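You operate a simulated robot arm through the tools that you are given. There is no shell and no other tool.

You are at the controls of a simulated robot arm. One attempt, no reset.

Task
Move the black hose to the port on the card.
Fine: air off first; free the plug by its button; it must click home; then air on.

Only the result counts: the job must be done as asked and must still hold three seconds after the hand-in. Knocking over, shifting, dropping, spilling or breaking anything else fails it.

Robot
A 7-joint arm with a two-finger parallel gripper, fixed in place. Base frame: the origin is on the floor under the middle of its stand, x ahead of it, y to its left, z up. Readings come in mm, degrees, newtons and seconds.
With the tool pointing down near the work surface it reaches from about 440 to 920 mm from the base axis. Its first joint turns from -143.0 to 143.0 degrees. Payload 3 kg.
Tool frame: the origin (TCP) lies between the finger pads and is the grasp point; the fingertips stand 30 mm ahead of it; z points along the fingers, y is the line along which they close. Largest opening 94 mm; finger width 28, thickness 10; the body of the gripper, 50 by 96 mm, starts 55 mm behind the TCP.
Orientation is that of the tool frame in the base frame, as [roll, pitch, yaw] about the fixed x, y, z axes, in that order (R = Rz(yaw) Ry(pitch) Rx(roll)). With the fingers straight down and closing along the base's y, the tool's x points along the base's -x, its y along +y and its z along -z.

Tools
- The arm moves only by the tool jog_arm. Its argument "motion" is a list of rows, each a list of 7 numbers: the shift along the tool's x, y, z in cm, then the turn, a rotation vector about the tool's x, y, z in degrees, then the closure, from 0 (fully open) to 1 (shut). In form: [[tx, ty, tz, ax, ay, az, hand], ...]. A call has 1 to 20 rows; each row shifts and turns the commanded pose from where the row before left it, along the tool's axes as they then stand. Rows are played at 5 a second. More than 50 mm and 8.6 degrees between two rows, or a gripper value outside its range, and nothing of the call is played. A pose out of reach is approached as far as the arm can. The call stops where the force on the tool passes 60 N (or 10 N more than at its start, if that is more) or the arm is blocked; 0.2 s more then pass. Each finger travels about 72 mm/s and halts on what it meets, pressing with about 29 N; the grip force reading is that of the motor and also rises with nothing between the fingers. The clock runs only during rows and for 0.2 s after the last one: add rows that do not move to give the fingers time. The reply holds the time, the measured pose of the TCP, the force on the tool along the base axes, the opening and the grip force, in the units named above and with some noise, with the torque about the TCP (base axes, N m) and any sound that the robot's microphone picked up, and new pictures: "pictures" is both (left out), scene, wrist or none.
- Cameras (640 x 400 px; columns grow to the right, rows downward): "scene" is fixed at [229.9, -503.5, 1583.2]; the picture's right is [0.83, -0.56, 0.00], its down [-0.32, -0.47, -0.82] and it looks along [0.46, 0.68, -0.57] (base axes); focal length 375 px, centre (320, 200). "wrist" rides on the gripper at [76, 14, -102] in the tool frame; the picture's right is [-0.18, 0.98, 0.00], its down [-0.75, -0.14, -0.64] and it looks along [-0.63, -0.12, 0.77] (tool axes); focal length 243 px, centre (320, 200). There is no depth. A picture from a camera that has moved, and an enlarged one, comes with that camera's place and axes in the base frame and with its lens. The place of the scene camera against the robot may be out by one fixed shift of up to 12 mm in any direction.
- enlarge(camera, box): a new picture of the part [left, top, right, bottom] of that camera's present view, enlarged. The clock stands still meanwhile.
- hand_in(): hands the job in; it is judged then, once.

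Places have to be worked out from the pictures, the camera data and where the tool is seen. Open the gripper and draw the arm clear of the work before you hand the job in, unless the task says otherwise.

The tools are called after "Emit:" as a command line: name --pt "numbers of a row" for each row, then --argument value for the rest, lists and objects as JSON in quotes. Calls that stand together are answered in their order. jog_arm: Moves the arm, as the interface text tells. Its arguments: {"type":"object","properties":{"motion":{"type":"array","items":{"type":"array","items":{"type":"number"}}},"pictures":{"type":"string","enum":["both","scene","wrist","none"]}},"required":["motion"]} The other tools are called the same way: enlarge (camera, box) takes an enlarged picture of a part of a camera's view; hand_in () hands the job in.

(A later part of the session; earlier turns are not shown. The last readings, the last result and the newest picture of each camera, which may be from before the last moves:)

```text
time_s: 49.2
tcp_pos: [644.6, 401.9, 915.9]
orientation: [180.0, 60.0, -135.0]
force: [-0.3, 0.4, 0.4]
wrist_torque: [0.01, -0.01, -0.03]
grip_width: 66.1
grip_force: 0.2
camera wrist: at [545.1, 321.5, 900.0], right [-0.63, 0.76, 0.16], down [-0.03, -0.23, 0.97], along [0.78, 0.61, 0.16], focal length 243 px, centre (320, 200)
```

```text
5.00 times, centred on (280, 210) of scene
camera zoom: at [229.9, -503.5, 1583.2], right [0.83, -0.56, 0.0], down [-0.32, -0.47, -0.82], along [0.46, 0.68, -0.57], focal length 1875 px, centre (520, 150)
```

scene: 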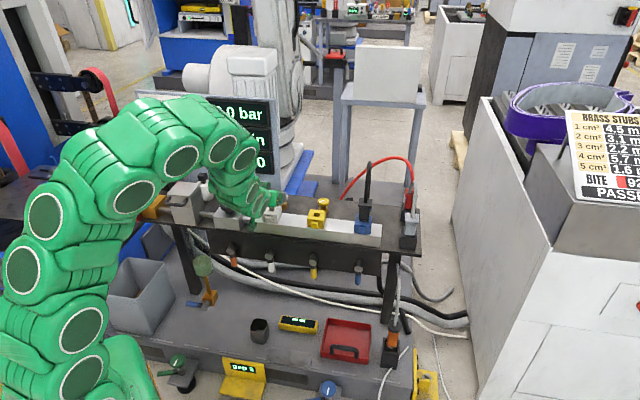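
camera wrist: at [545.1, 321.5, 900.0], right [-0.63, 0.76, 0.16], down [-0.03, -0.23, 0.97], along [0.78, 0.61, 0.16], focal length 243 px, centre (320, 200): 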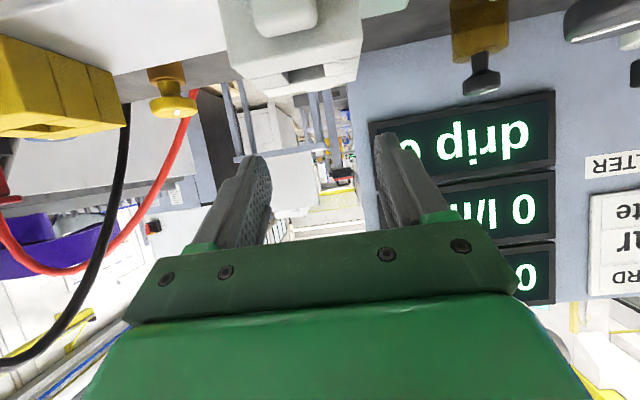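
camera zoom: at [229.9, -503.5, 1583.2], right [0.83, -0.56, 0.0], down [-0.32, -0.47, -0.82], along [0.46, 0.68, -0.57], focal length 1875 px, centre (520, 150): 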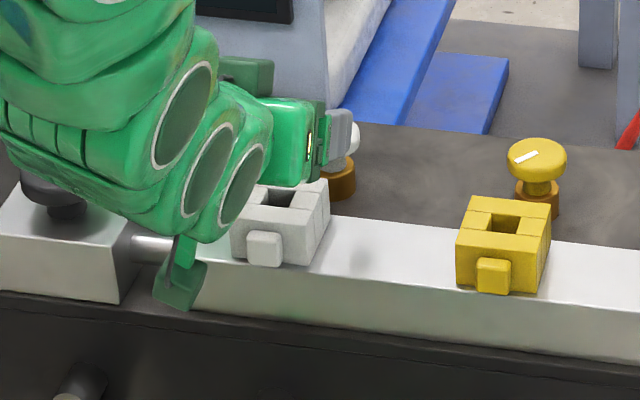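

The latched-height pose is reachable, and the hole sits about 2 mm to +d of the TCP here. I'll back out, return to the blue port moving 297.7 mm so I'm centred there, and stop in front of the plug's cap (centre z≈926) with the fingers wide.

Emit:
jog_arm --pt "-2.6 0 -1.5 0 0 0 0.15" --pt "1.875 0 -3.25 0 0 0 0.15" --pt "1.875 0 -3.25 0 0 0 0.15" --pt "1.875 0 -3.25 0 0 0 0.15" --pt "1.875 0 -3.25 0 0 0 0.15" --pt "0 -4.253 0 0 0 0 0.15" --pt "0 -4.253 0 0 0 0 0.15" --pt "0 -4.253 0 0 0 0 0.15" --pt "0 -4.253 0 0 0 0 0.15" --pt "0 -4.253 0 0 0 0 0.15" --pt "0 -4.253 0 0 0 0 0.15" --pt "0 -4.253 0 0 0 0 0.15" --pt "1.73 0 1.0 0 0 0 0.15" --pt "-2.0 0 3.464 0 0 0 0.15" --pt "-2.0 0 3.464 0 0 0 0.15" --pt "0 0 0 0 0 0 0.15" --pictures "both"

Emit:
enlarge --camera "wrist" --box '[220, 0, 420, 240]'

Emit:
enlarge --camera "scene" --box '[320, 140, 420, 250]'

```text
time_s: 52.6
tcp_pos: [842.0, 177.3, 923.2]
orientation: [180.0, 60.0, -135.0]
force: [0.5, 0.0, 0.7]
wrist_torque: [0.01, 0.0, 0.01]
grip_width: 80.0
grip_force: 0.0
out of reach, approached as far as the arm can: row 4, 5
camera wrist: at [742.9, 97.2, 908.2], right [-0.63, 0.76, 0.16], down [-0.03, -0.23, 0.97], along [0.78, 0.61, 0.16], focal length 243 px, centre (320, 200)
```

scene: 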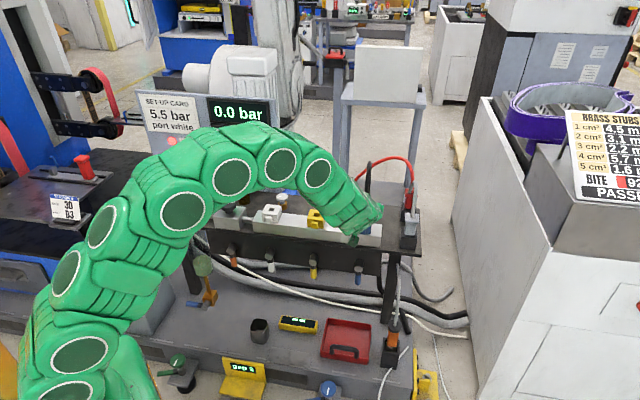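
wrist: 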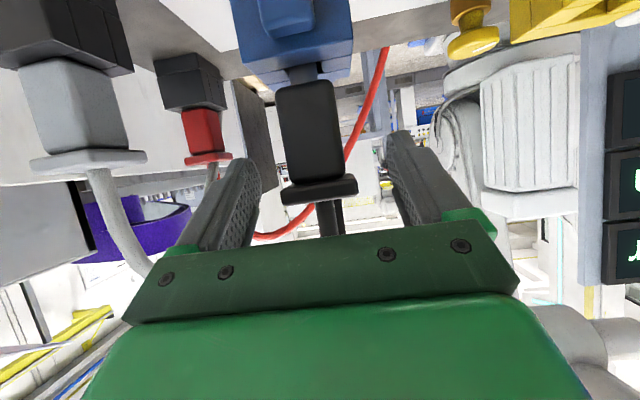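

```text
1.67 times, centred on (320, 120) of wrist
camera zoom: at [742.9, 97.2, 908.2], right [-0.63, 0.76, 0.16], down [-0.03, -0.23, 0.97], along [0.78, 0.61, 0.16], focal length 404 px, centre (320, 333)
```

zoom: 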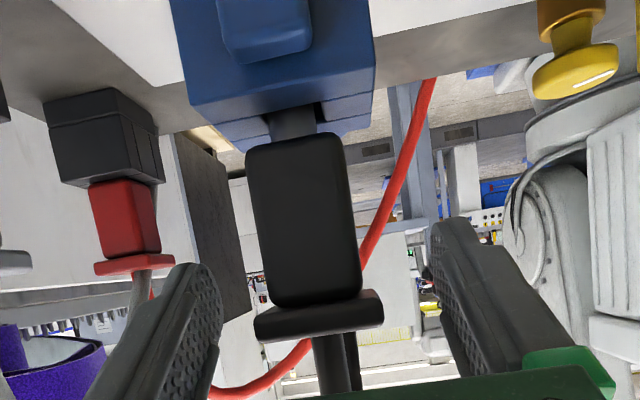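

```text
3.64 times, centred on (370, 195) of scene
camera zoom: at [229.9, -503.5, 1583.2], right [0.83, -0.56, 0.0], down [-0.32, -0.47, -0.82], along [0.46, 0.68, -0.57], focal length 1364 px, centre (138, 218)
```

zoom: 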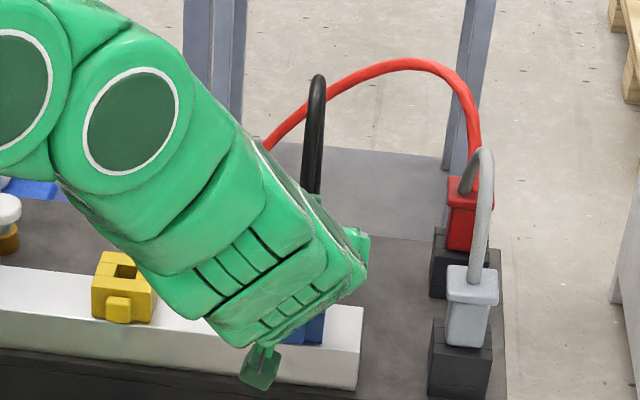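

The retreat rows had been cut short by reach, so I'm already at N=720.7 with the fingers flanking the cap, with no contact (force ~0), and centred within 0.3 mm. I'll advance 14 mm more and close on the cap.

Emit:
jog_arm --pt "-0.35 0 0.605 0 0 0 0.15" --pt "-0.35 0 0.605 0 0 0 0.15" --pt "0 0 0 0 0 0 0.4" --pt "0 0 0 0 0 0 0.7" --pt "0 0 0 0 0 0 1" --pt "0 0 0 0 0 0 1" --pt "0 0 0 0 0 0 1" --pictures "both"

Emit:
enlarge --camera "wrist" --box '[220, 0, 420, 240]'

```text
time_s: 54.2
tcp_pos: [851.0, 187.9, 923.3]
orientation: [-180.0, 59.9, -135.0]
force: [-0.4, -1.1, -0.2]
wrist_torque: [0.03, -0.02, 0.0]
grip_width: 45.4
grip_force: 28.9
camera wrist: at [751.4, 107.0, 908.4], right [-0.63, 0.76, 0.16], down [-0.03, -0.23, 0.97], along [0.78, 0.61, 0.16], focal length 243 px, centre (320, 200)
```

scene: 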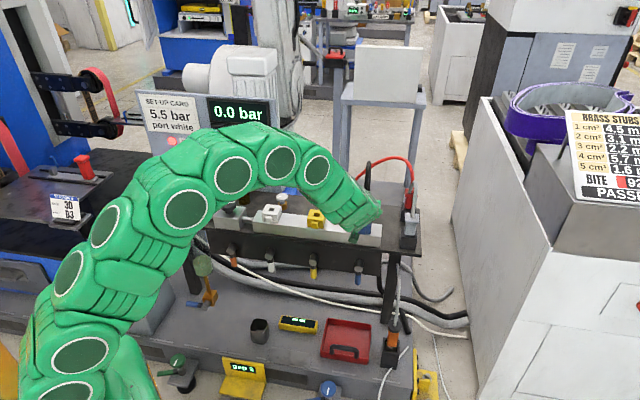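
wrist: 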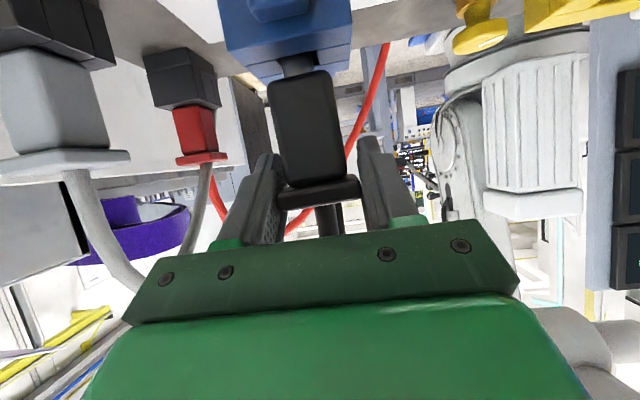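

```text
1.67 times, centred on (320, 120) of wrist
camera zoom: at [751.4, 107.0, 908.4], right [-0.63, 0.76, 0.16], down [-0.03, -0.23, 0.97], along [0.78, 0.61, 0.16], focal length 404 px, centre (320, 333)
```

zoom: 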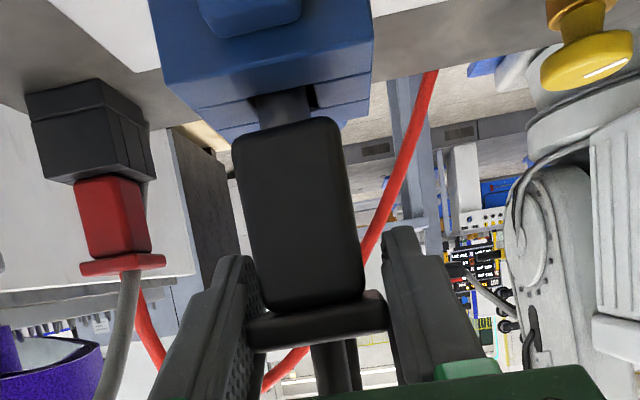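

The cap is gripped at 45.4 mm with no side load. I'll lift straight up in steps.

Emit:
jog_arm --pt "-0.433 0 -0.25 0 0 0 1" --pt "-0.866 0 -0.5 0 0 0 1" --pt "-0.866 0 -0.5 0 0 0 1" --pt "0 0 0 0 0 0 1" --pictures "wrist"

```text
time_s: 55.2
tcp_pos: [851.3, 188.6, 949.3]
orientation: [180.0, 59.9, -135.0]
force: [-0.8, -0.6, -1.1]
wrist_torque: [-0.01, 0.04, 0.0]
grip_width: 45.2
grip_force: 29.1
camera wrist: at [752.4, 107.5, 934.1], right [-0.63, 0.76, 0.16], down [-0.03, -0.23, 0.97], along [0.78, 0.61, 0.16], focal length 243 px, centre (320, 200)
```

wrist: 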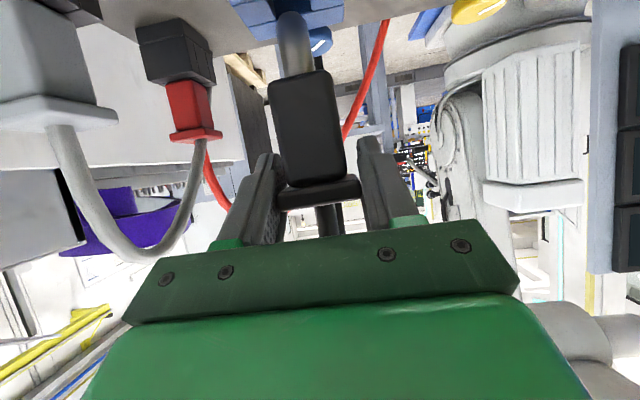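

The plug is coming out smoothly. I'll raise it another 35 mm, then carry it the first part of the 300 mm along the bench.

Emit:
jog_arm --pt "-1.516 0 -0.875 0 0 0 1" --pt "-1.516 0 -0.875 0 0 0 1" --pt "0 0 0 0 0 0 1" --pt "0 3 0 0 0 0 1" --pt "0 4 0 0 0 0 1" --pt "0 4 0 0 0 0 1" --pt "0 4 0 0 0 0 1" --pt "0 0 0 0 0 0 1" --pictures "both"

```text
time_s: 57.0
tcp_pos: [745.9, 297.6, 985.3]
orientation: [179.9, 60.0, -135.0]
force: [-0.6, -0.1, -0.5]
wrist_torque: [-0.02, -0.01, 0.01]
grip_width: 45.3
grip_force: 29.1
camera wrist: at [646.2, 217.5, 969.4], right [-0.63, 0.76, 0.16], down [-0.03, -0.23, 0.97], along [0.78, 0.61, 0.16], focal length 243 px, centre (320, 200)
```

scene: 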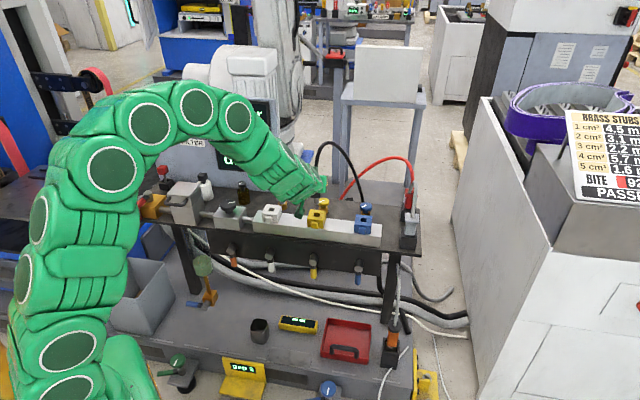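
wrist: 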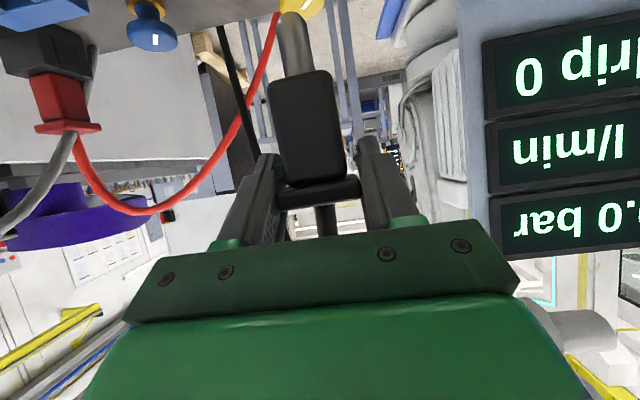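

There's no reach issue and the plug is steady in the grip. I'll carry it the remaining 150 mm to above the white port.

Emit:
jog_arm --pt "0 4 0 0 0 0 1" --pt "0 4 0 0 0 0 1" --pt "0 4 0 0 0 0 1" --pt "0 3 0 0 0 0 1" --pt "0 0 0 0 0 0 1" --pt "0 0 0 0 0 0 1" --pictures "both"

Emit:
enlarge --camera "wrist" --box '[220, 0, 420, 240]'

Emit:
enlarge --camera "scene" --box '[230, 150, 330, 250]'

```text
time_s: 58.4
tcp_pos: [636.6, 402.5, 986.8]
orientation: [180.0, 60.0, -135.0]
force: [0.5, -0.2, -1.9]
wrist_torque: [-0.01, 0.0, 0.02]
grip_width: 45.0
grip_force: 29.1
camera wrist: at [537.1, 321.7, 971.4], right [-0.63, 0.76, 0.16], down [-0.03, -0.23, 0.97], along [0.78, 0.61, 0.16], focal length 243 px, centre (320, 200)
```

scene: 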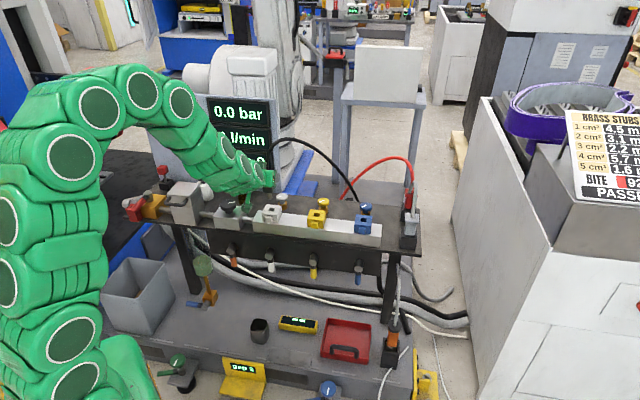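
wrist: 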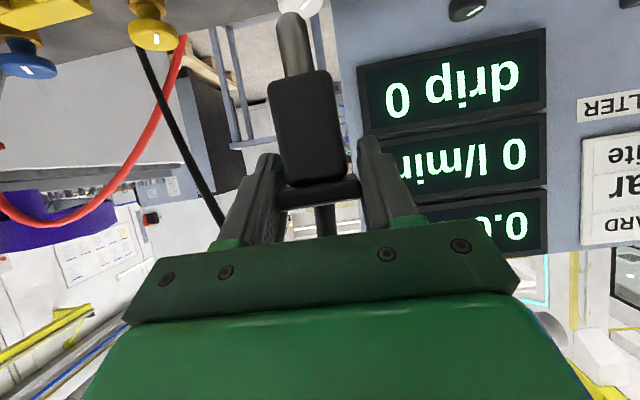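

```text
1.67 times, centred on (320, 120) of wrist
camera zoom: at [537.1, 321.7, 971.4], right [-0.63, 0.76, 0.16], down [-0.03, -0.23, 0.97], along [0.78, 0.61, 0.16], focal length 404 px, centre (320, 333)
```

zoom: 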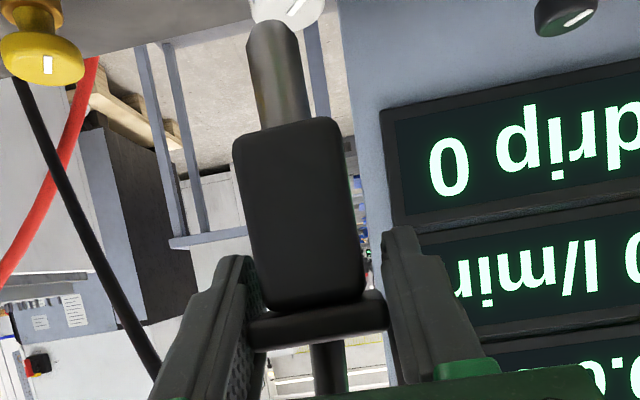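

```text
4.00 times, centred on (280, 200) of scene
camera zoom: at [229.9, -503.5, 1583.2], right [0.83, -0.56, 0.0], down [-0.32, -0.47, -0.82], along [0.46, 0.68, -0.57], focal length 1500 px, centre (480, 200)
```

zoom: 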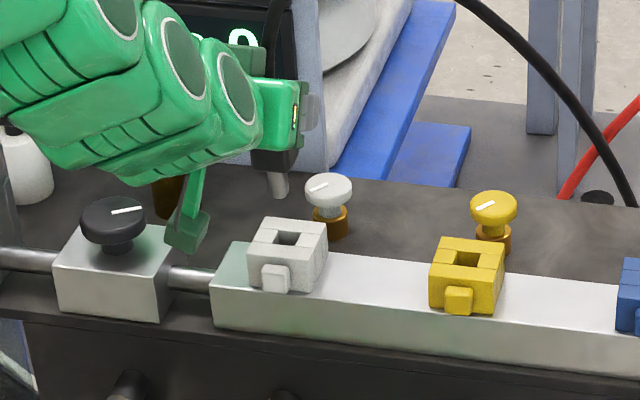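

The reading shows D≈-165.5, about 4 mm past the hole (D≈-169.7). I'll check this against the scene view before lowering.

Emit:
enlarge --camera "scene" --box '[260, 180, 310, 230]'

Emit:
jog_arm --pt "0 0 0 0 0 0 1" --pt "0 0 0 0 0 0 1" --pictures "none"

Emit:
jog_arm --pt "0 0 0 0 0 0 1" --pt "0 0 0 0 0 0 1" --pictures "none"

```text
8.00 times, centred on (285, 205) of scene
camera zoom: at [229.9, -503.5, 1583.2], right [0.83, -0.56, 0.0], down [-0.32, -0.47, -0.82], along [0.46, 0.68, -0.57], focal length 3000 px, centre (600, 160)
```

zoom: 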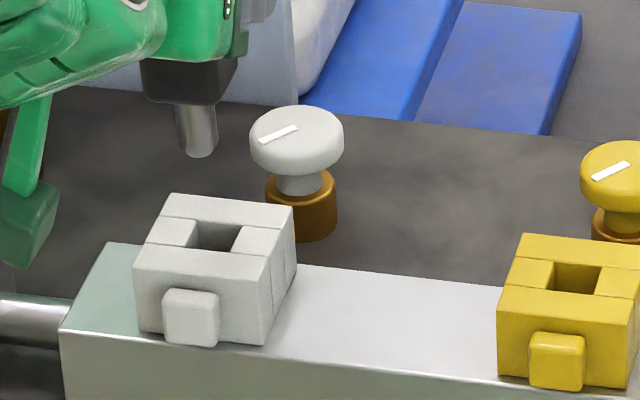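

```text
time_s: 59.0
tcp_pos: [636.1, 401.7, 987.0]
orientation: [180.0, 60.0, -134.9]
force: [-0.4, 0.0, -1.4]
wrist_torque: [-0.05, -0.02, 0.01]
grip_width: 45.1
grip_force: 28.9
```

```text
time_s: 59.6
tcp_pos: [638.0, 401.7, 987.0]
orientation: [179.9, 60.0, -135.0]
force: [-0.6, 0.3, -2.3]
wrist_torque: [0.01, 0.01, 0.04]
grip_width: 45.0
grip_force: 28.9
```

The scene view agrees: the stub is about 3.3 mm too far along +d. I'll shift back 3.3 mm, lower to a few millimetres above the hole, and look again.

Emit:
jog_arm --pt "0 -0.33 0 0 0 0 1" --pt "1.0 0 0.577 0 0 0 1" --pt "1.0 0 0.577 0 0 0 1" --pt "0.86 0 0.5 0 0 0 1" --pt "0 0 0 0 0 0 1" --pt "0 0 0 0 0 0 1" --pictures "wrist"

Emit:
enlarge --camera "scene" --box '[260, 180, 310, 230]'

```text
time_s: 61.0
tcp_pos: [643.3, 398.7, 950.5]
orientation: [-179.9, 60.0, -134.9]
force: [0.5, -0.4, -1.8]
wrist_torque: [0.04, -0.01, 0.01]
grip_width: 45.1
grip_force: 29.1
camera wrist: at [543.0, 318.8, 935.8], right [-0.63, 0.76, 0.16], down [-0.03, -0.23, 0.97], along [0.78, 0.61, 0.16], focal length 243 px, centre (320, 200)
```

wrist: 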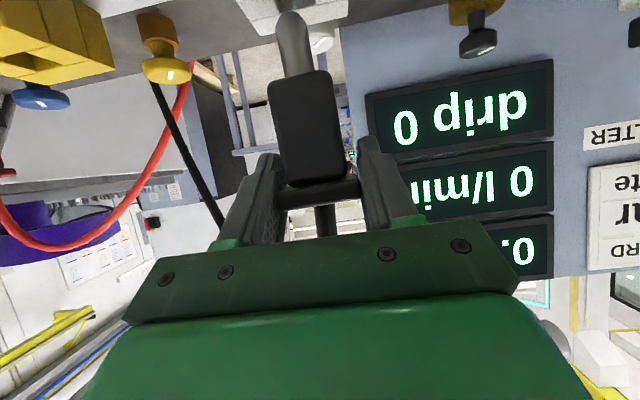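

```text
8.00 times, centred on (285, 205) of scene
camera zoom: at [229.9, -503.5, 1583.2], right [0.83, -0.56, 0.0], down [-0.32, -0.47, -0.82], along [0.46, 0.68, -0.57], focal length 3000 px, centre (600, 160)
```

zoom: 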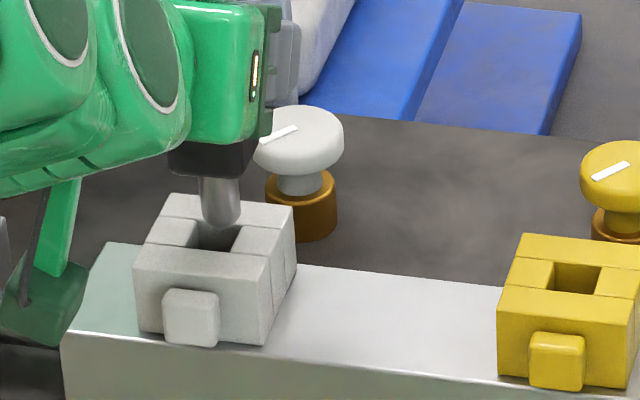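

The tip hangs just above the hole. I'll zoom further to judge the remaining lateral offset.

Emit:
enlarge --camera "scene" --box '[272, 195, 302, 215]'

Emit:
enlarge --camera "wrist" --box '[230, 0, 360, 80]'

Emit:
jog_arm --pt "0 0 0 0 0 0 1" --pt "0 0 0 0 0 0 1" --pictures "none"

Emit:
jog_arm --pt "0 0 0 0 0 0 1" --pictures "none"

Emit:
jog_arm --pt "0 0 0 0 0 0 1" --pictures "none"

```text
16.00 times, centred on (287, 205) of scene
camera zoom: at [229.9, -503.5, 1583.2], right [0.83, -0.56, 0.0], down [-0.32, -0.47, -0.82], along [0.46, 0.68, -0.57], focal length 6000 px, centre (848, 120)
```

zoom: 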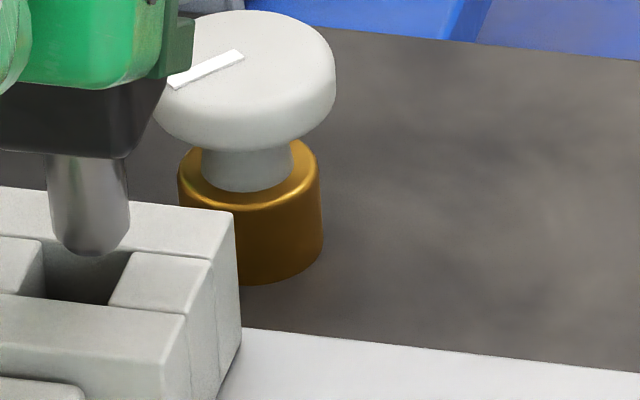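

```text
4.92 times, centred on (295, 40) of wrist
camera zoom: at [543.0, 318.8, 935.8], right [-0.63, 0.76, 0.16], down [-0.03, -0.23, 0.97], along [0.78, 0.61, 0.16], focal length 1194 px, centre (443, 988)
```

zoom: 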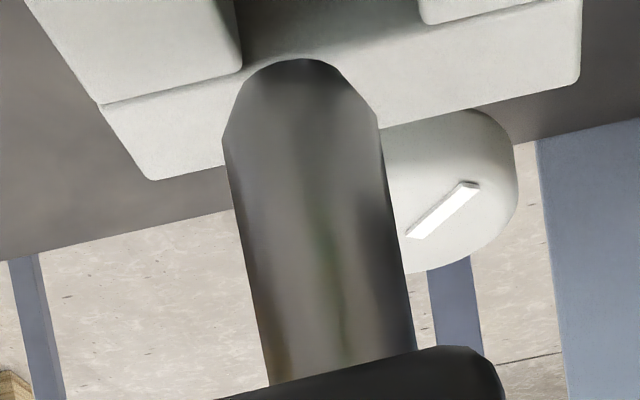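

```text
time_s: 61.6
tcp_pos: [642.6, 398.8, 950.8]
orientation: [-180.0, 60.0, -135.0]
force: [0.3, -0.7, -1.3]
wrist_torque: [-0.04, -0.02, -0.04]
grip_width: 45.4
grip_force: 28.5
```

```text
time_s: 62.0
tcp_pos: [642.7, 399.3, 951.3]
orientation: [179.9, 60.0, -135.0]
force: [-0.7, 1.1, -1.4]
wrist_torque: [0.05, -0.03, -0.02]
grip_width: 45.2
grip_force: 28.5
```

```text
time_s: 62.4
tcp_pos: [642.0, 399.2, 951.6]
orientation: [180.0, 60.0, -135.0]
force: [0.2, -0.4, -1.6]
wrist_torque: [0.01, 0.03, -0.02]
grip_width: 45.1
grip_force: 28.9
```

Readings average N=736.5, D=-172.3, and both the wrist and scene views put the stub about 2.5–3 mm short of the hole centre in d. I'll nudge +2.6 mm in d and -0.8 mm in n and re-check.

Emit:
jog_arm --pt "0.04 0.26 -0.07 0 0 0 1" --pt "0 0 0 0 0 0 1" --pt "0 0 0 0 0 0 1" --pictures "wrist"

Emit:
enlarge --camera "scene" --box '[272, 195, 302, 215]'

Emit:
enlarge --camera "wrist" --box '[230, 0, 360, 80]'

Emit:
jog_arm --pt "0 0 0 0 0 0 1" --pictures "none"

Emit:
jog_arm --pt "0 0 0 0 0 0 1" --pictures "none"

```text
time_s: 63.2
tcp_pos: [640.4, 400.5, 950.7]
orientation: [-180.0, 60.0, -135.0]
force: [0.6, 0.4, -0.9]
wrist_torque: [-0.02, -0.02, 0.01]
grip_width: 44.7
grip_force: 28.7
camera wrist: at [540.8, 320.6, 935.4], right [-0.63, 0.76, 0.16], down [-0.03, -0.23, 0.97], along [0.78, 0.61, 0.16], focal length 243 px, centre (320, 200)
```

wrist: 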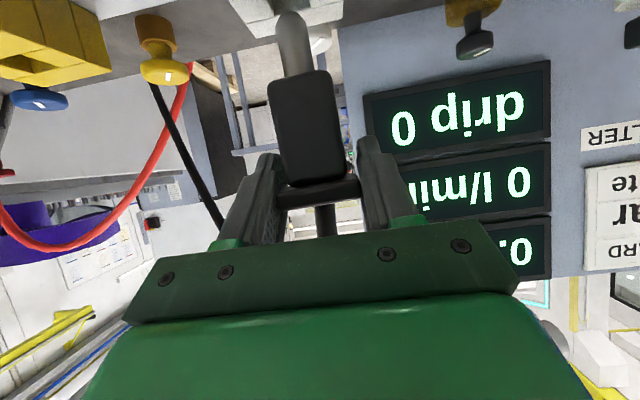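

```text
16.00 times, centred on (287, 205) of scene
camera zoom: at [229.9, -503.5, 1583.2], right [0.83, -0.56, 0.0], down [-0.32, -0.47, -0.82], along [0.46, 0.68, -0.57], focal length 6000 px, centre (848, 120)
```

zoom: 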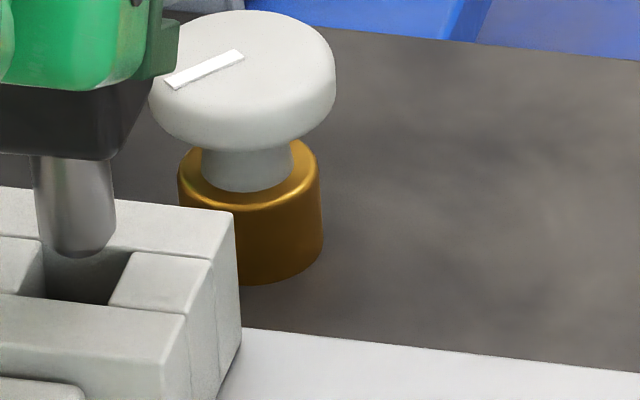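

```text
4.92 times, centred on (295, 40) of wrist
camera zoom: at [540.8, 320.6, 935.4], right [-0.63, 0.76, 0.16], down [-0.03, -0.23, 0.97], along [0.78, 0.61, 0.16], focal length 1194 px, centre (443, 988)
```

zoom: 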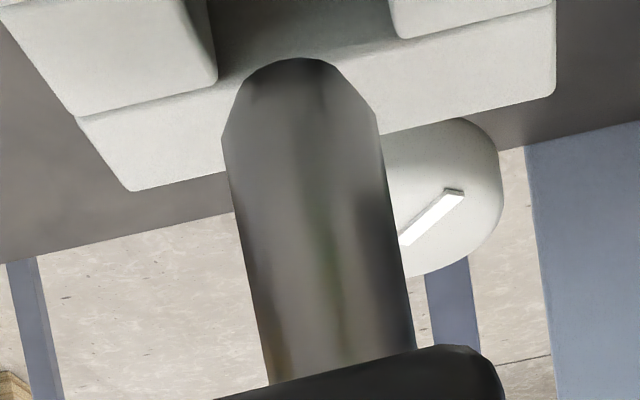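

```text
time_s: 63.6
tcp_pos: [640.6, 400.5, 951.9]
orientation: [179.9, 60.0, -135.0]
force: [0.1, 0.4, -0.9]
wrist_torque: [-0.05, 0.01, 0.0]
grip_width: 45.2
grip_force: 29.1
```

```text
time_s: 64.0
tcp_pos: [640.6, 400.8, 951.2]
orientation: [179.9, 60.0, -135.0]
force: [0.5, 0.0, -1.5]
wrist_torque: [-0.01, 0.01, -0.02]
grip_width: 45.2
grip_force: 29.3
```

Now both views show the stub centred over the hole within about 0.5 mm (measured N=736.2, D=-169.6). I'll lower gently in 4 mm steps, watching forces.

Emit:
jog_arm --pt "0.346 0 0.2 0 0 0 1" --pt "0.346 0 0.2 0 0 0 1" --pt "0.346 0 0.2 0 0 0 1" --pt "0 0 0 0 0 0 1" --pictures "none"

Emit:
enlarge --camera "scene" --box '[272, 195, 302, 215]'

```text
time_s: 65.0
tcp_pos: [638.3, 401.1, 936.8]
orientation: [180.0, 60.0, -135.0]
force: [0.4, -1.0, -1.6]
wrist_torque: [-0.05, 0.01, 0.02]
grip_width: 45.2
grip_force: 29.3
```

```text
16.00 times, centred on (287, 205) of scene
camera zoom: at [229.9, -503.5, 1583.2], right [0.83, -0.56, 0.0], down [-0.32, -0.47, -0.82], along [0.46, 0.68, -0.57], focal length 6000 px, centre (848, 120)
```

zoom: 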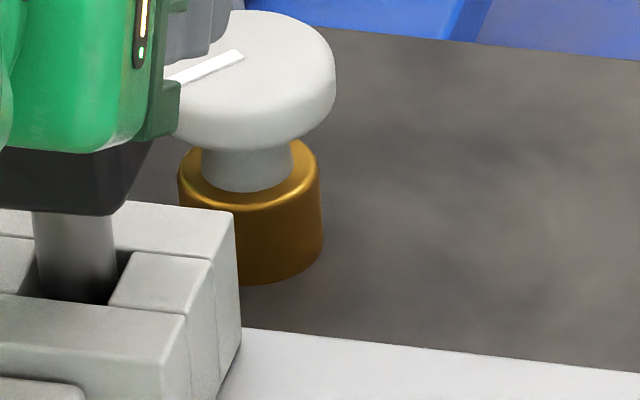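

The stub is in the hole with no side force. I'll keep lowering.

Emit:
jog_arm --pt "0.346 0 0.2 0 0 0 1" --pt "0.346 0 0.2 0 0 0 1" --pt "0.26 0 0.15 0 0 0 1" --pt "0 0 0 0 0 0 1" --pictures "none"

Emit:
enlarge --camera "scene" --box '[260, 180, 310, 230]'

```text
time_s: 66.0
tcp_pos: [639.0, 402.0, 927.6]
orientation: [-179.9, 60.0, -135.0]
force: [0.5, -0.9, -1.1]
wrist_torque: [-0.01, -0.01, 0.0]
grip_width: 45.0
grip_force: 29.1
```

```text
8.00 times, centred on (285, 205) of scene
camera zoom: at [229.9, -503.5, 1583.2], right [0.83, -0.56, 0.0], down [-0.32, -0.47, -0.82], along [0.46, 0.68, -0.57], focal length 3000 px, centre (600, 160)
```

zoom: 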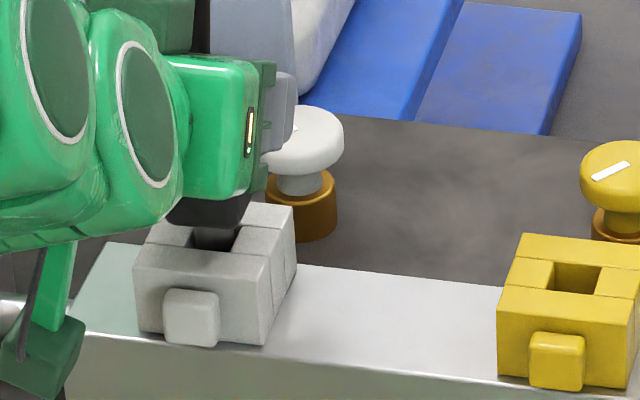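

It's going in cleanly. I'll continue in 3 mm steps towards the click, expecting some resistance from the latch.

Emit:
jog_arm --pt "0.26 0 0.15 0 0 0 1" --pt "0.26 0 0.15 0 0 0 1" --pt "0.26 0 0.15 0 0 0 1" --pt "0 0 0 0 0 0 1" --pictures "scene"

Emit:
enlarge --camera "scene" --box '[260, 180, 310, 230]'

```text
time_s: 67.0
tcp_pos: [639.7, 400.4, 919.2]
orientation: [-180.0, 60.1, -135.0]
force: [1.5, 1.0, 4.9]
wrist_torque: [0.14, -0.16, -0.01]
grip_width: 44.8
grip_force: 29.1
```

scene: 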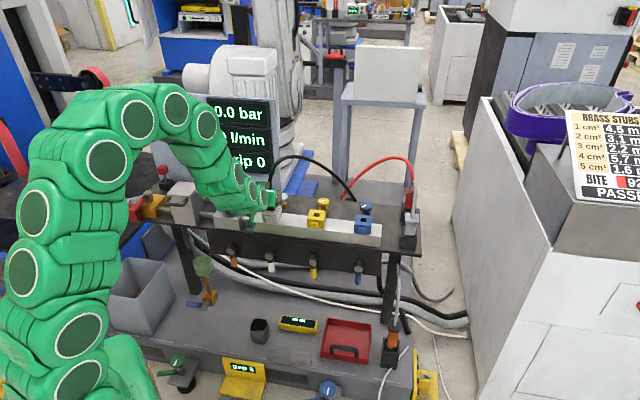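

```text
8.00 times, centred on (285, 205) of scene
camera zoom: at [229.9, -503.5, 1583.2], right [0.83, -0.56, 0.0], down [-0.32, -0.47, -0.82], along [0.46, 0.68, -0.57], focal length 3000 px, centre (600, 160)
```

zoom: 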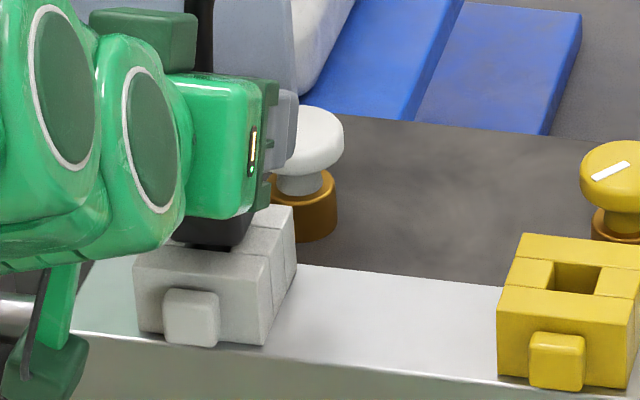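

Spring resistance has begun (about 5 N). I'll press on in 2 mm steps, listening for the click.

Emit:
jog_arm --pt "0.173 0 0.1 0 0 0 1" --pt "0.173 0 0.1 0 0 0 1" --pt "0.173 0 0.1 0 0 0 1" --pt "0 0 0 0 0 0 1" --pictures "none"

Emit:
enlarge --camera "scene" --box '[260, 180, 310, 230]'

```text
time_s: 68.0
tcp_pos: [640.0, 401.3, 913.0]
orientation: [179.9, 60.0, -134.9]
force: [2.9, 2.1, 23.6]
wrist_torque: [0.24, -0.3, -0.01]
grip_width: 45.8
grip_force: 28.9
```

```text
8.00 times, centred on (285, 205) of scene
camera zoom: at [229.9, -503.5, 1583.2], right [0.83, -0.56, 0.0], down [-0.32, -0.47, -0.82], along [0.46, 0.68, -0.57], focal length 3000 px, centre (600, 160)
```

zoom: 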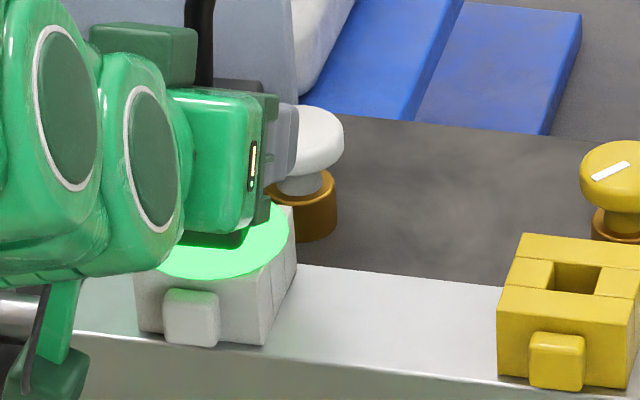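

The green ring lit around the white port with 24 N on the plug. I'll add 1 mm to be sure it's home, relax the downward load, and check that it stays latched.

Emit:
jog_arm --pt "0.087 0 0.05 0 0 0 1" --pt "0 0 0 0 0 0 1" --pt "-0.173 0 -0.1 0 0 0 1" --pt "-0.173 0 -0.1 0 0 0 1" --pt "0 0 0 0 0 0 1" --pictures "none"

Emit:
enlarge --camera "scene" --box '[260, 180, 310, 230]'

```text
time_s: 69.2
tcp_pos: [638.5, 398.6, 912.4]
orientation: [-179.9, 59.7, -134.9]
force: [-0.6, -1.5, -24.6]
wrist_torque: [-0.23, 0.25, -0.01]
grip_width: 46.1
grip_force: 29.3
```

```text
8.00 times, centred on (285, 205) of scene
camera zoom: at [229.9, -503.5, 1583.2], right [0.83, -0.56, 0.0], down [-0.32, -0.47, -0.82], along [0.46, 0.68, -0.57], focal length 3000 px, centre (600, 160)
```

zoom: 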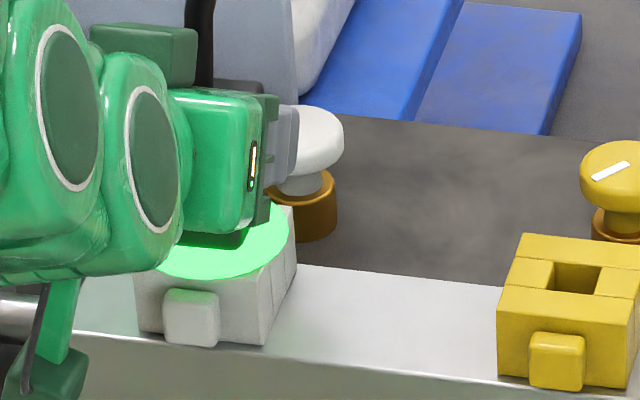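

With a 25 N upward pull the plug doesn't budge and the ring stays lit, so it's latched. I'll take the pull off, open the fingers, and back away along the normal.

Emit:
jog_arm --pt "0.13 0 0.075 0 0 0 1" --pt "0 0 0 0 0 0 0.7" --pt "0 0 0 0 0 0 0.25" --pt "0 0 0 0 0 0 0.25" --pt "0.75 0 -1.3 0 0 0 0.25" --pt "1.25 0 -2.165 0 0 0 0.25" --pt "1.0 0 -1.732 0 0 0 0.25" --pt "0 0 0 0 0 0 0.25" --pictures "both"

Emit:
enlarge --camera "wrist" --box '[220, 0, 420, 240]'

Emit:
enlarge --camera "scene" --box '[230, 150, 330, 250]'

```text
time_s: 71.0
tcp_pos: [596.0, 358.7, 913.8]
orientation: [-179.9, 60.0, -135.0]
force: [-0.1, 0.3, 0.0]
wrist_torque: [0.03, 0.01, -0.01]
grip_width: 70.6
grip_force: 0.0
camera wrist: at [496.4, 277.4, 899.2], right [-0.63, 0.76, 0.16], down [-0.03, -0.23, 0.97], along [0.78, 0.61, 0.16], focal length 243 px, centre (320, 200)
```

scene: 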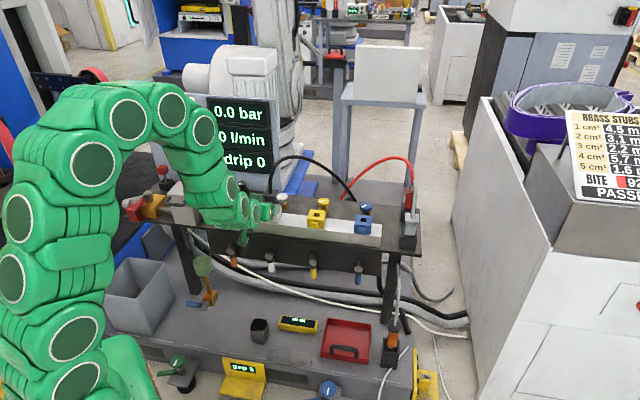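
wrist: 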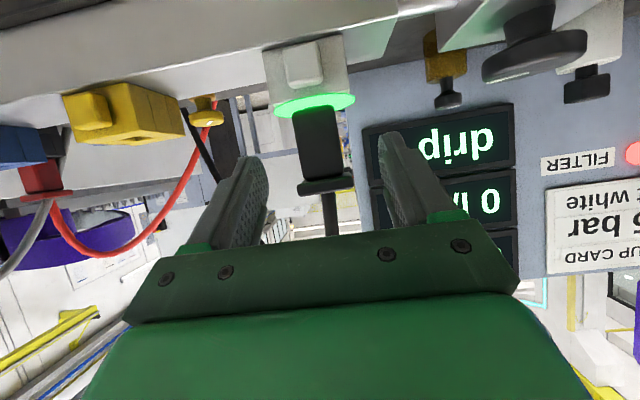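

```text
1.67 times, centred on (320, 120) of wrist
camera zoom: at [496.4, 277.4, 899.2], right [-0.63, 0.76, 0.16], down [-0.03, -0.23, 0.97], along [0.78, 0.61, 0.16], focal length 404 px, centre (320, 333)
```

zoom: 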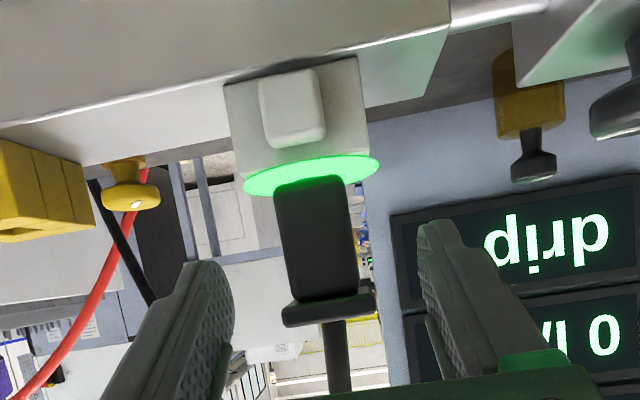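

```text
4.00 times, centred on (280, 200) of scene
camera zoom: at [229.9, -503.5, 1583.2], right [0.83, -0.56, 0.0], down [-0.32, -0.47, -0.82], along [0.46, 0.68, -0.57], focal length 1500 px, centre (480, 200)
```

zoom: 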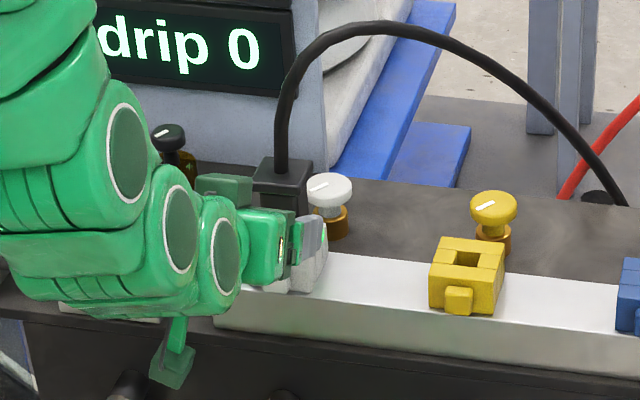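

The plug is latched in white with the ring lit, and I'm clear of it. Next I'll rise, return the tool to vertical and back off, ready to go to the main valve.

Emit:
jog_arm --pt "-2.89 0 -1.67 0 0 0 0.25" --pt "-2.89 0 -1.67 0 0 0 0.25" --pt "-2.89 0 -1.67 0 0 0 0.25" --pt "0 0 0 0 7.5 0 0.25" --pt "0 0 0 0 7.5 0 0.25" --pt "0 0 0 0 7.5 0 0.25" --pt "0 0 0 0 7.5 0 0.25" --pt "2.6 0 -1.5 0 0 0 0.25" --pt "2.6 0 -1.5 0 0 0 0.25" --pt "0 0 0 0 7.5 0 0.25" --pt "0 0 0 0 7.5 0 0.25" --pt "0 0 0 0 7.5 0 0.25" --pt "0 0 0 0 7.5 0 0.25" --pt "0 0 0 0 0 0 0.25" --pictures "both"

```text
time_s: 74.0
tcp_pos: [554.3, 314.2, 1014.2]
orientation: [-179.9, -0.2, -135.0]
force: [-1.3, 0.4, -0.4]
wrist_torque: [0.0, 0.02, -0.01]
grip_width: 70.3
grip_force: 0.0
camera wrist: at [490.6, 270.0, 1116.1], right [-0.56, 0.83, 0.0], down [0.63, 0.43, 0.64], along [0.53, 0.36, -0.77], focal length 243 px, centre (320, 200)
```

scene: 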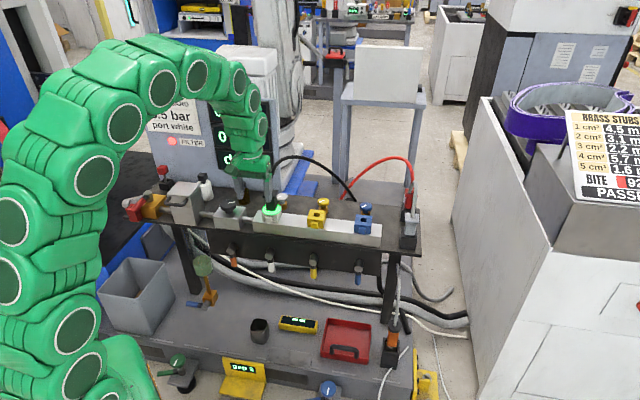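
wrist: 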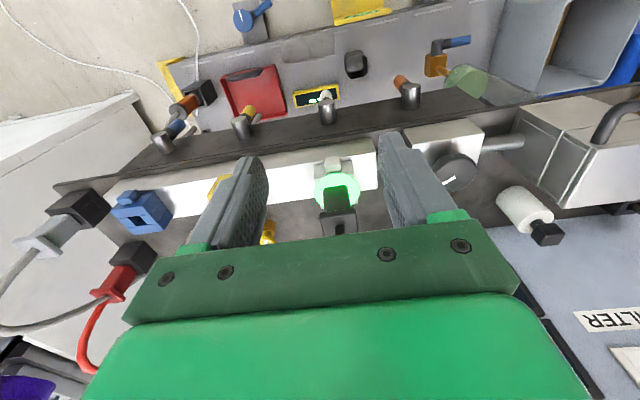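

The tool is vertical and clear. Now I'll travel at height to above the valve handle, which points forward from the stem.

Emit:
jog_arm --pt "-0.59 4.09 -0.27 0 0 0 0.25" --pt "-0.59 4.09 -0.27 0 0 0 0.25" --pt "-0.59 4.09 -0.27 0 0 0 0.25" --pt "-0.59 4.09 -0.27 0 0 0 0.25" --pt "-0.59 4.09 -0.27 0 0 0 0.25" --pt "-0.59 4.09 -0.27 0 0 0 0.25" --pt "-0.59 4.09 -0.27 0 0 0 0.25" --pt "-0.59 4.09 -0.27 0 0 0 0.25" --pt "-0.59 4.09 -0.27 0 0 0 0.25" --pt "-0.59 4.09 -0.27 0 0 0 0.25" --pt "-0.59 4.09 -0.27 0 0 0 0.25" --pt "0 0 0 0 0 0 0.25" --pictures "both"

```text
time_s: 76.6
tcp_pos: [283.4, 675.1, 1041.4]
orientation: [180.0, -0.1, -135.1]
force: [-0.7, -1.1, 0.1]
wrist_torque: [0.0, 0.01, 0.01]
grip_width: 70.3
grip_force: 0.1
camera wrist: at [220.1, 631.0, 1143.9], right [-0.56, 0.83, 0.0], down [0.63, 0.43, 0.64], along [0.53, 0.36, -0.77], focal length 243 px, centre (320, 200)
```

scene: 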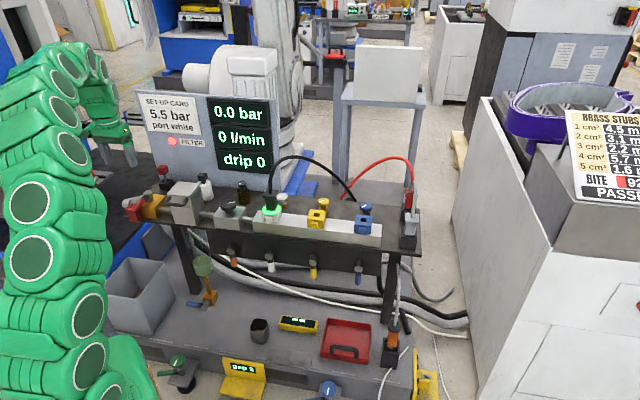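
wrist: 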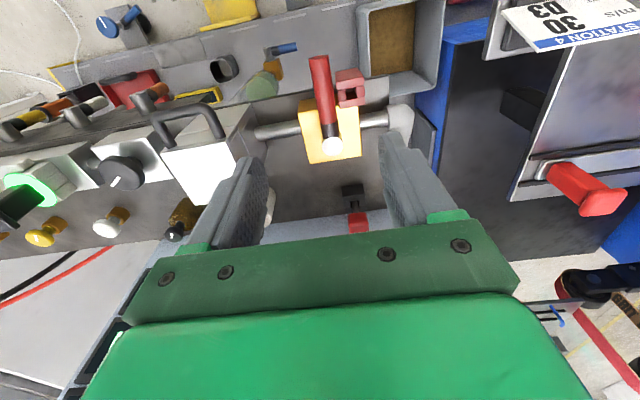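

The handle is right below between the fingers, with a 2–3 mm correction needed along d. I'll descend around it.

Emit:
jog_arm --pt "-0.1 0.25 4.3 0 0 0 0.25" --pt "0 0 4.3 0 0 0 0.25" --pt "0 0 4.3 0 0 0 0.25" --pt "0 0 2.5 0 0 0 0.25" --pt "0 0 2.0 0 0 0 0.25" --pt "0 0 0 0 0 0 0.25" --pictures "wrist"

```text
time_s: 78.0
tcp_pos: [281.4, 679.2, 872.2]
orientation: [-179.9, 0.0, -135.0]
force: [0.5, -0.4, -0.6]
wrist_torque: [0.03, -0.02, -0.02]
grip_width: 70.8
grip_force: 0.1
camera wrist: at [217.0, 635.0, 972.8], right [-0.56, 0.83, 0.0], down [0.63, 0.43, 0.64], along [0.53, 0.36, -0.77], focal length 243 px, centre (320, 200)
```

wrist: 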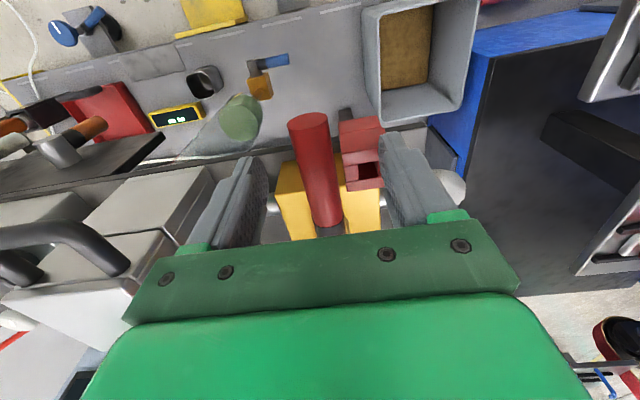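

The handle is centred between the fingers. I'll lower 5 mm more and close on it.

Emit:
jog_arm --pt "0 0 0.5 0 0 0 0.25" --pt "0 0 0 0 0 0 0.5" --pt "0 0 0 0 0 0 0.8" --pt "0 0 0 0 0 0 1" --pt "0 0 0 0 0 0 1" --pictures "wrist"

```text
time_s: 79.2
tcp_pos: [281.1, 679.2, 866.5]
orientation: [-180.0, 0.1, -135.2]
force: [8.4, -10.1, 2.0]
wrist_torque: [-0.22, -0.11, -0.85]
grip_width: 21.4
grip_force: 44.7
camera wrist: at [218.5, 634.7, 967.7], right [-0.56, 0.83, 0.0], down [0.63, 0.43, 0.64], along [0.53, 0.36, -0.77], focal length 243 px, centre (320, 200)
```

wrist: 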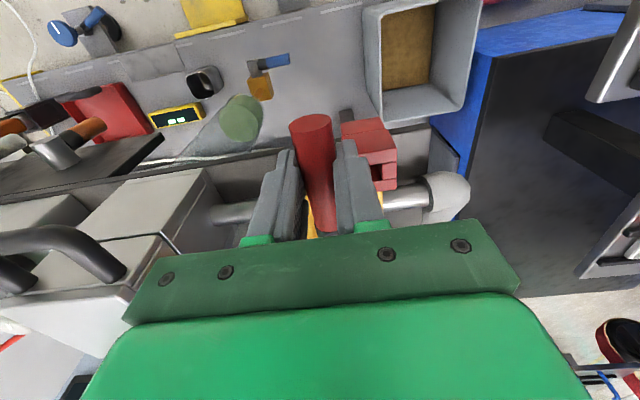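

The handle is gripped. I'll swing it back clockwise towards the open position, in stages.

Emit:
jog_arm --pt "-0.04 0.757 0 0 0 6 1" --pt "-0.04 0.757 0 0 0 6 1" --pt "-0.04 0.757 0 0 0 6 1" --pt "-0.04 0.757 0 0 0 6 1" --pt "-0.04 0.757 0 0 0 6 1" --pt "-0.04 0.757 0 0 0 6 1" --pt "-0.04 0.757 0 0 0 6 1" --pictures "scene"

```text
time_s: 80.8
tcp_pos: [262.0, 727.7, 865.5]
orientation: [179.9, -0.1, -177.2]
force: [22.6, -15.6, 25.2]
wrist_torque: [-0.26, -0.31, -1.11]
grip_width: 22.6
grip_force: 44.7
```

scene: 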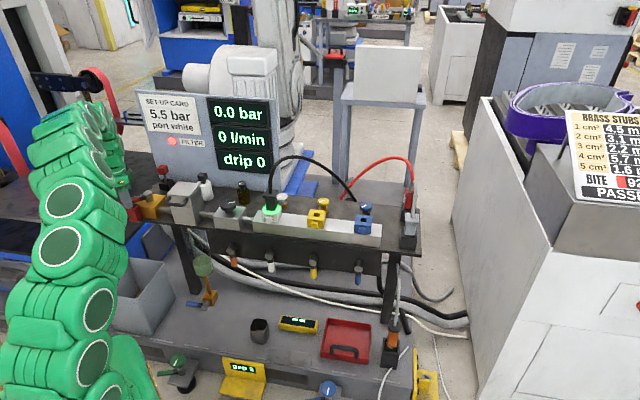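

The handle is moving. I'll ease up 1 mm to relieve the vertical force and continue the turn.

Emit:
jog_arm --pt "-0.04 0.757 -0.1 0 0 6 1" --pt "-0.04 0.757 0 0 0 6 1" --pt "-0.04 0.757 0 0 0 6 1" --pt "-0.04 0.757 0 0 0 6 1" --pictures "scene"

```text
time_s: 81.8
tcp_pos: [264.5, 757.5, 865.1]
orientation: [-179.9, 0.0, 158.9]
force: [26.3, -28.4, -5.1]
wrist_torque: [-0.32, -0.23, -1.18]
grip_width: 22.5
grip_force: 45.3
```

scene: 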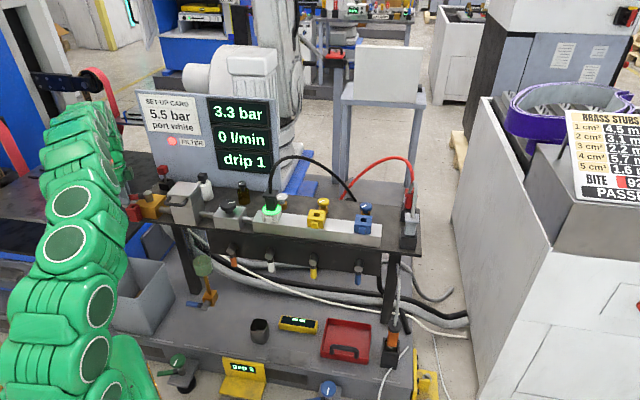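

Pressure is climbing (3.3 bar). There's some inward radial load, so I'll trim the radius while completing the last 24°.

Emit:
jog_arm --pt "-0.12 0.73 0 0 0 6 1" --pt "-0.1 0.73 0 0 0 6 1" --pt "-0.08 0.73 0 0 0 6 1" --pt "-0.04 0.73 0 0 0 6 1" --pt "0 0 0 0 0 0 1" --pictures "both"

```text
time_s: 83.0
tcp_pos: [280.1, 782.2, 865.8]
orientation: [179.9, -0.1, 135.1]
force: [-20.0, -38.7, 6.3]
wrist_torque: [-0.76, 0.3, -1.07]
grip_width: 21.8
grip_force: 44.8
camera wrist: at [236.4, 845.7, 967.5], right [0.82, 0.57, 0.0], down [0.43, -0.63, 0.64], along [0.36, -0.53, -0.77], focal length 243 px, centre (320, 200)
```

scene: 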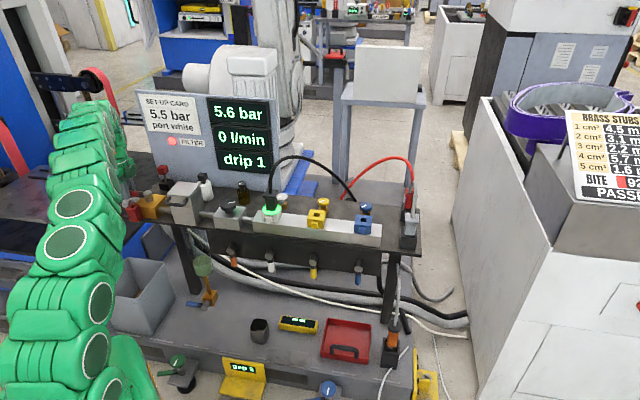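
wrist: 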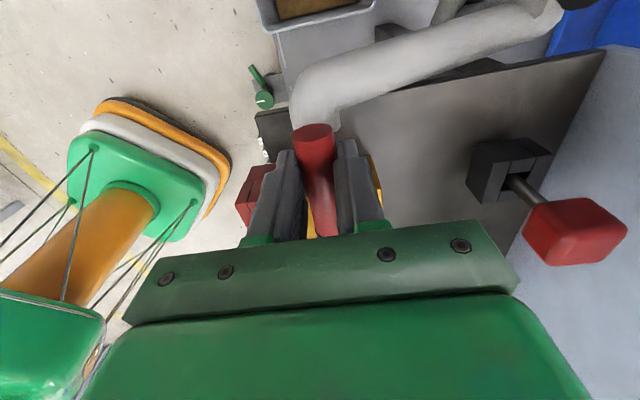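

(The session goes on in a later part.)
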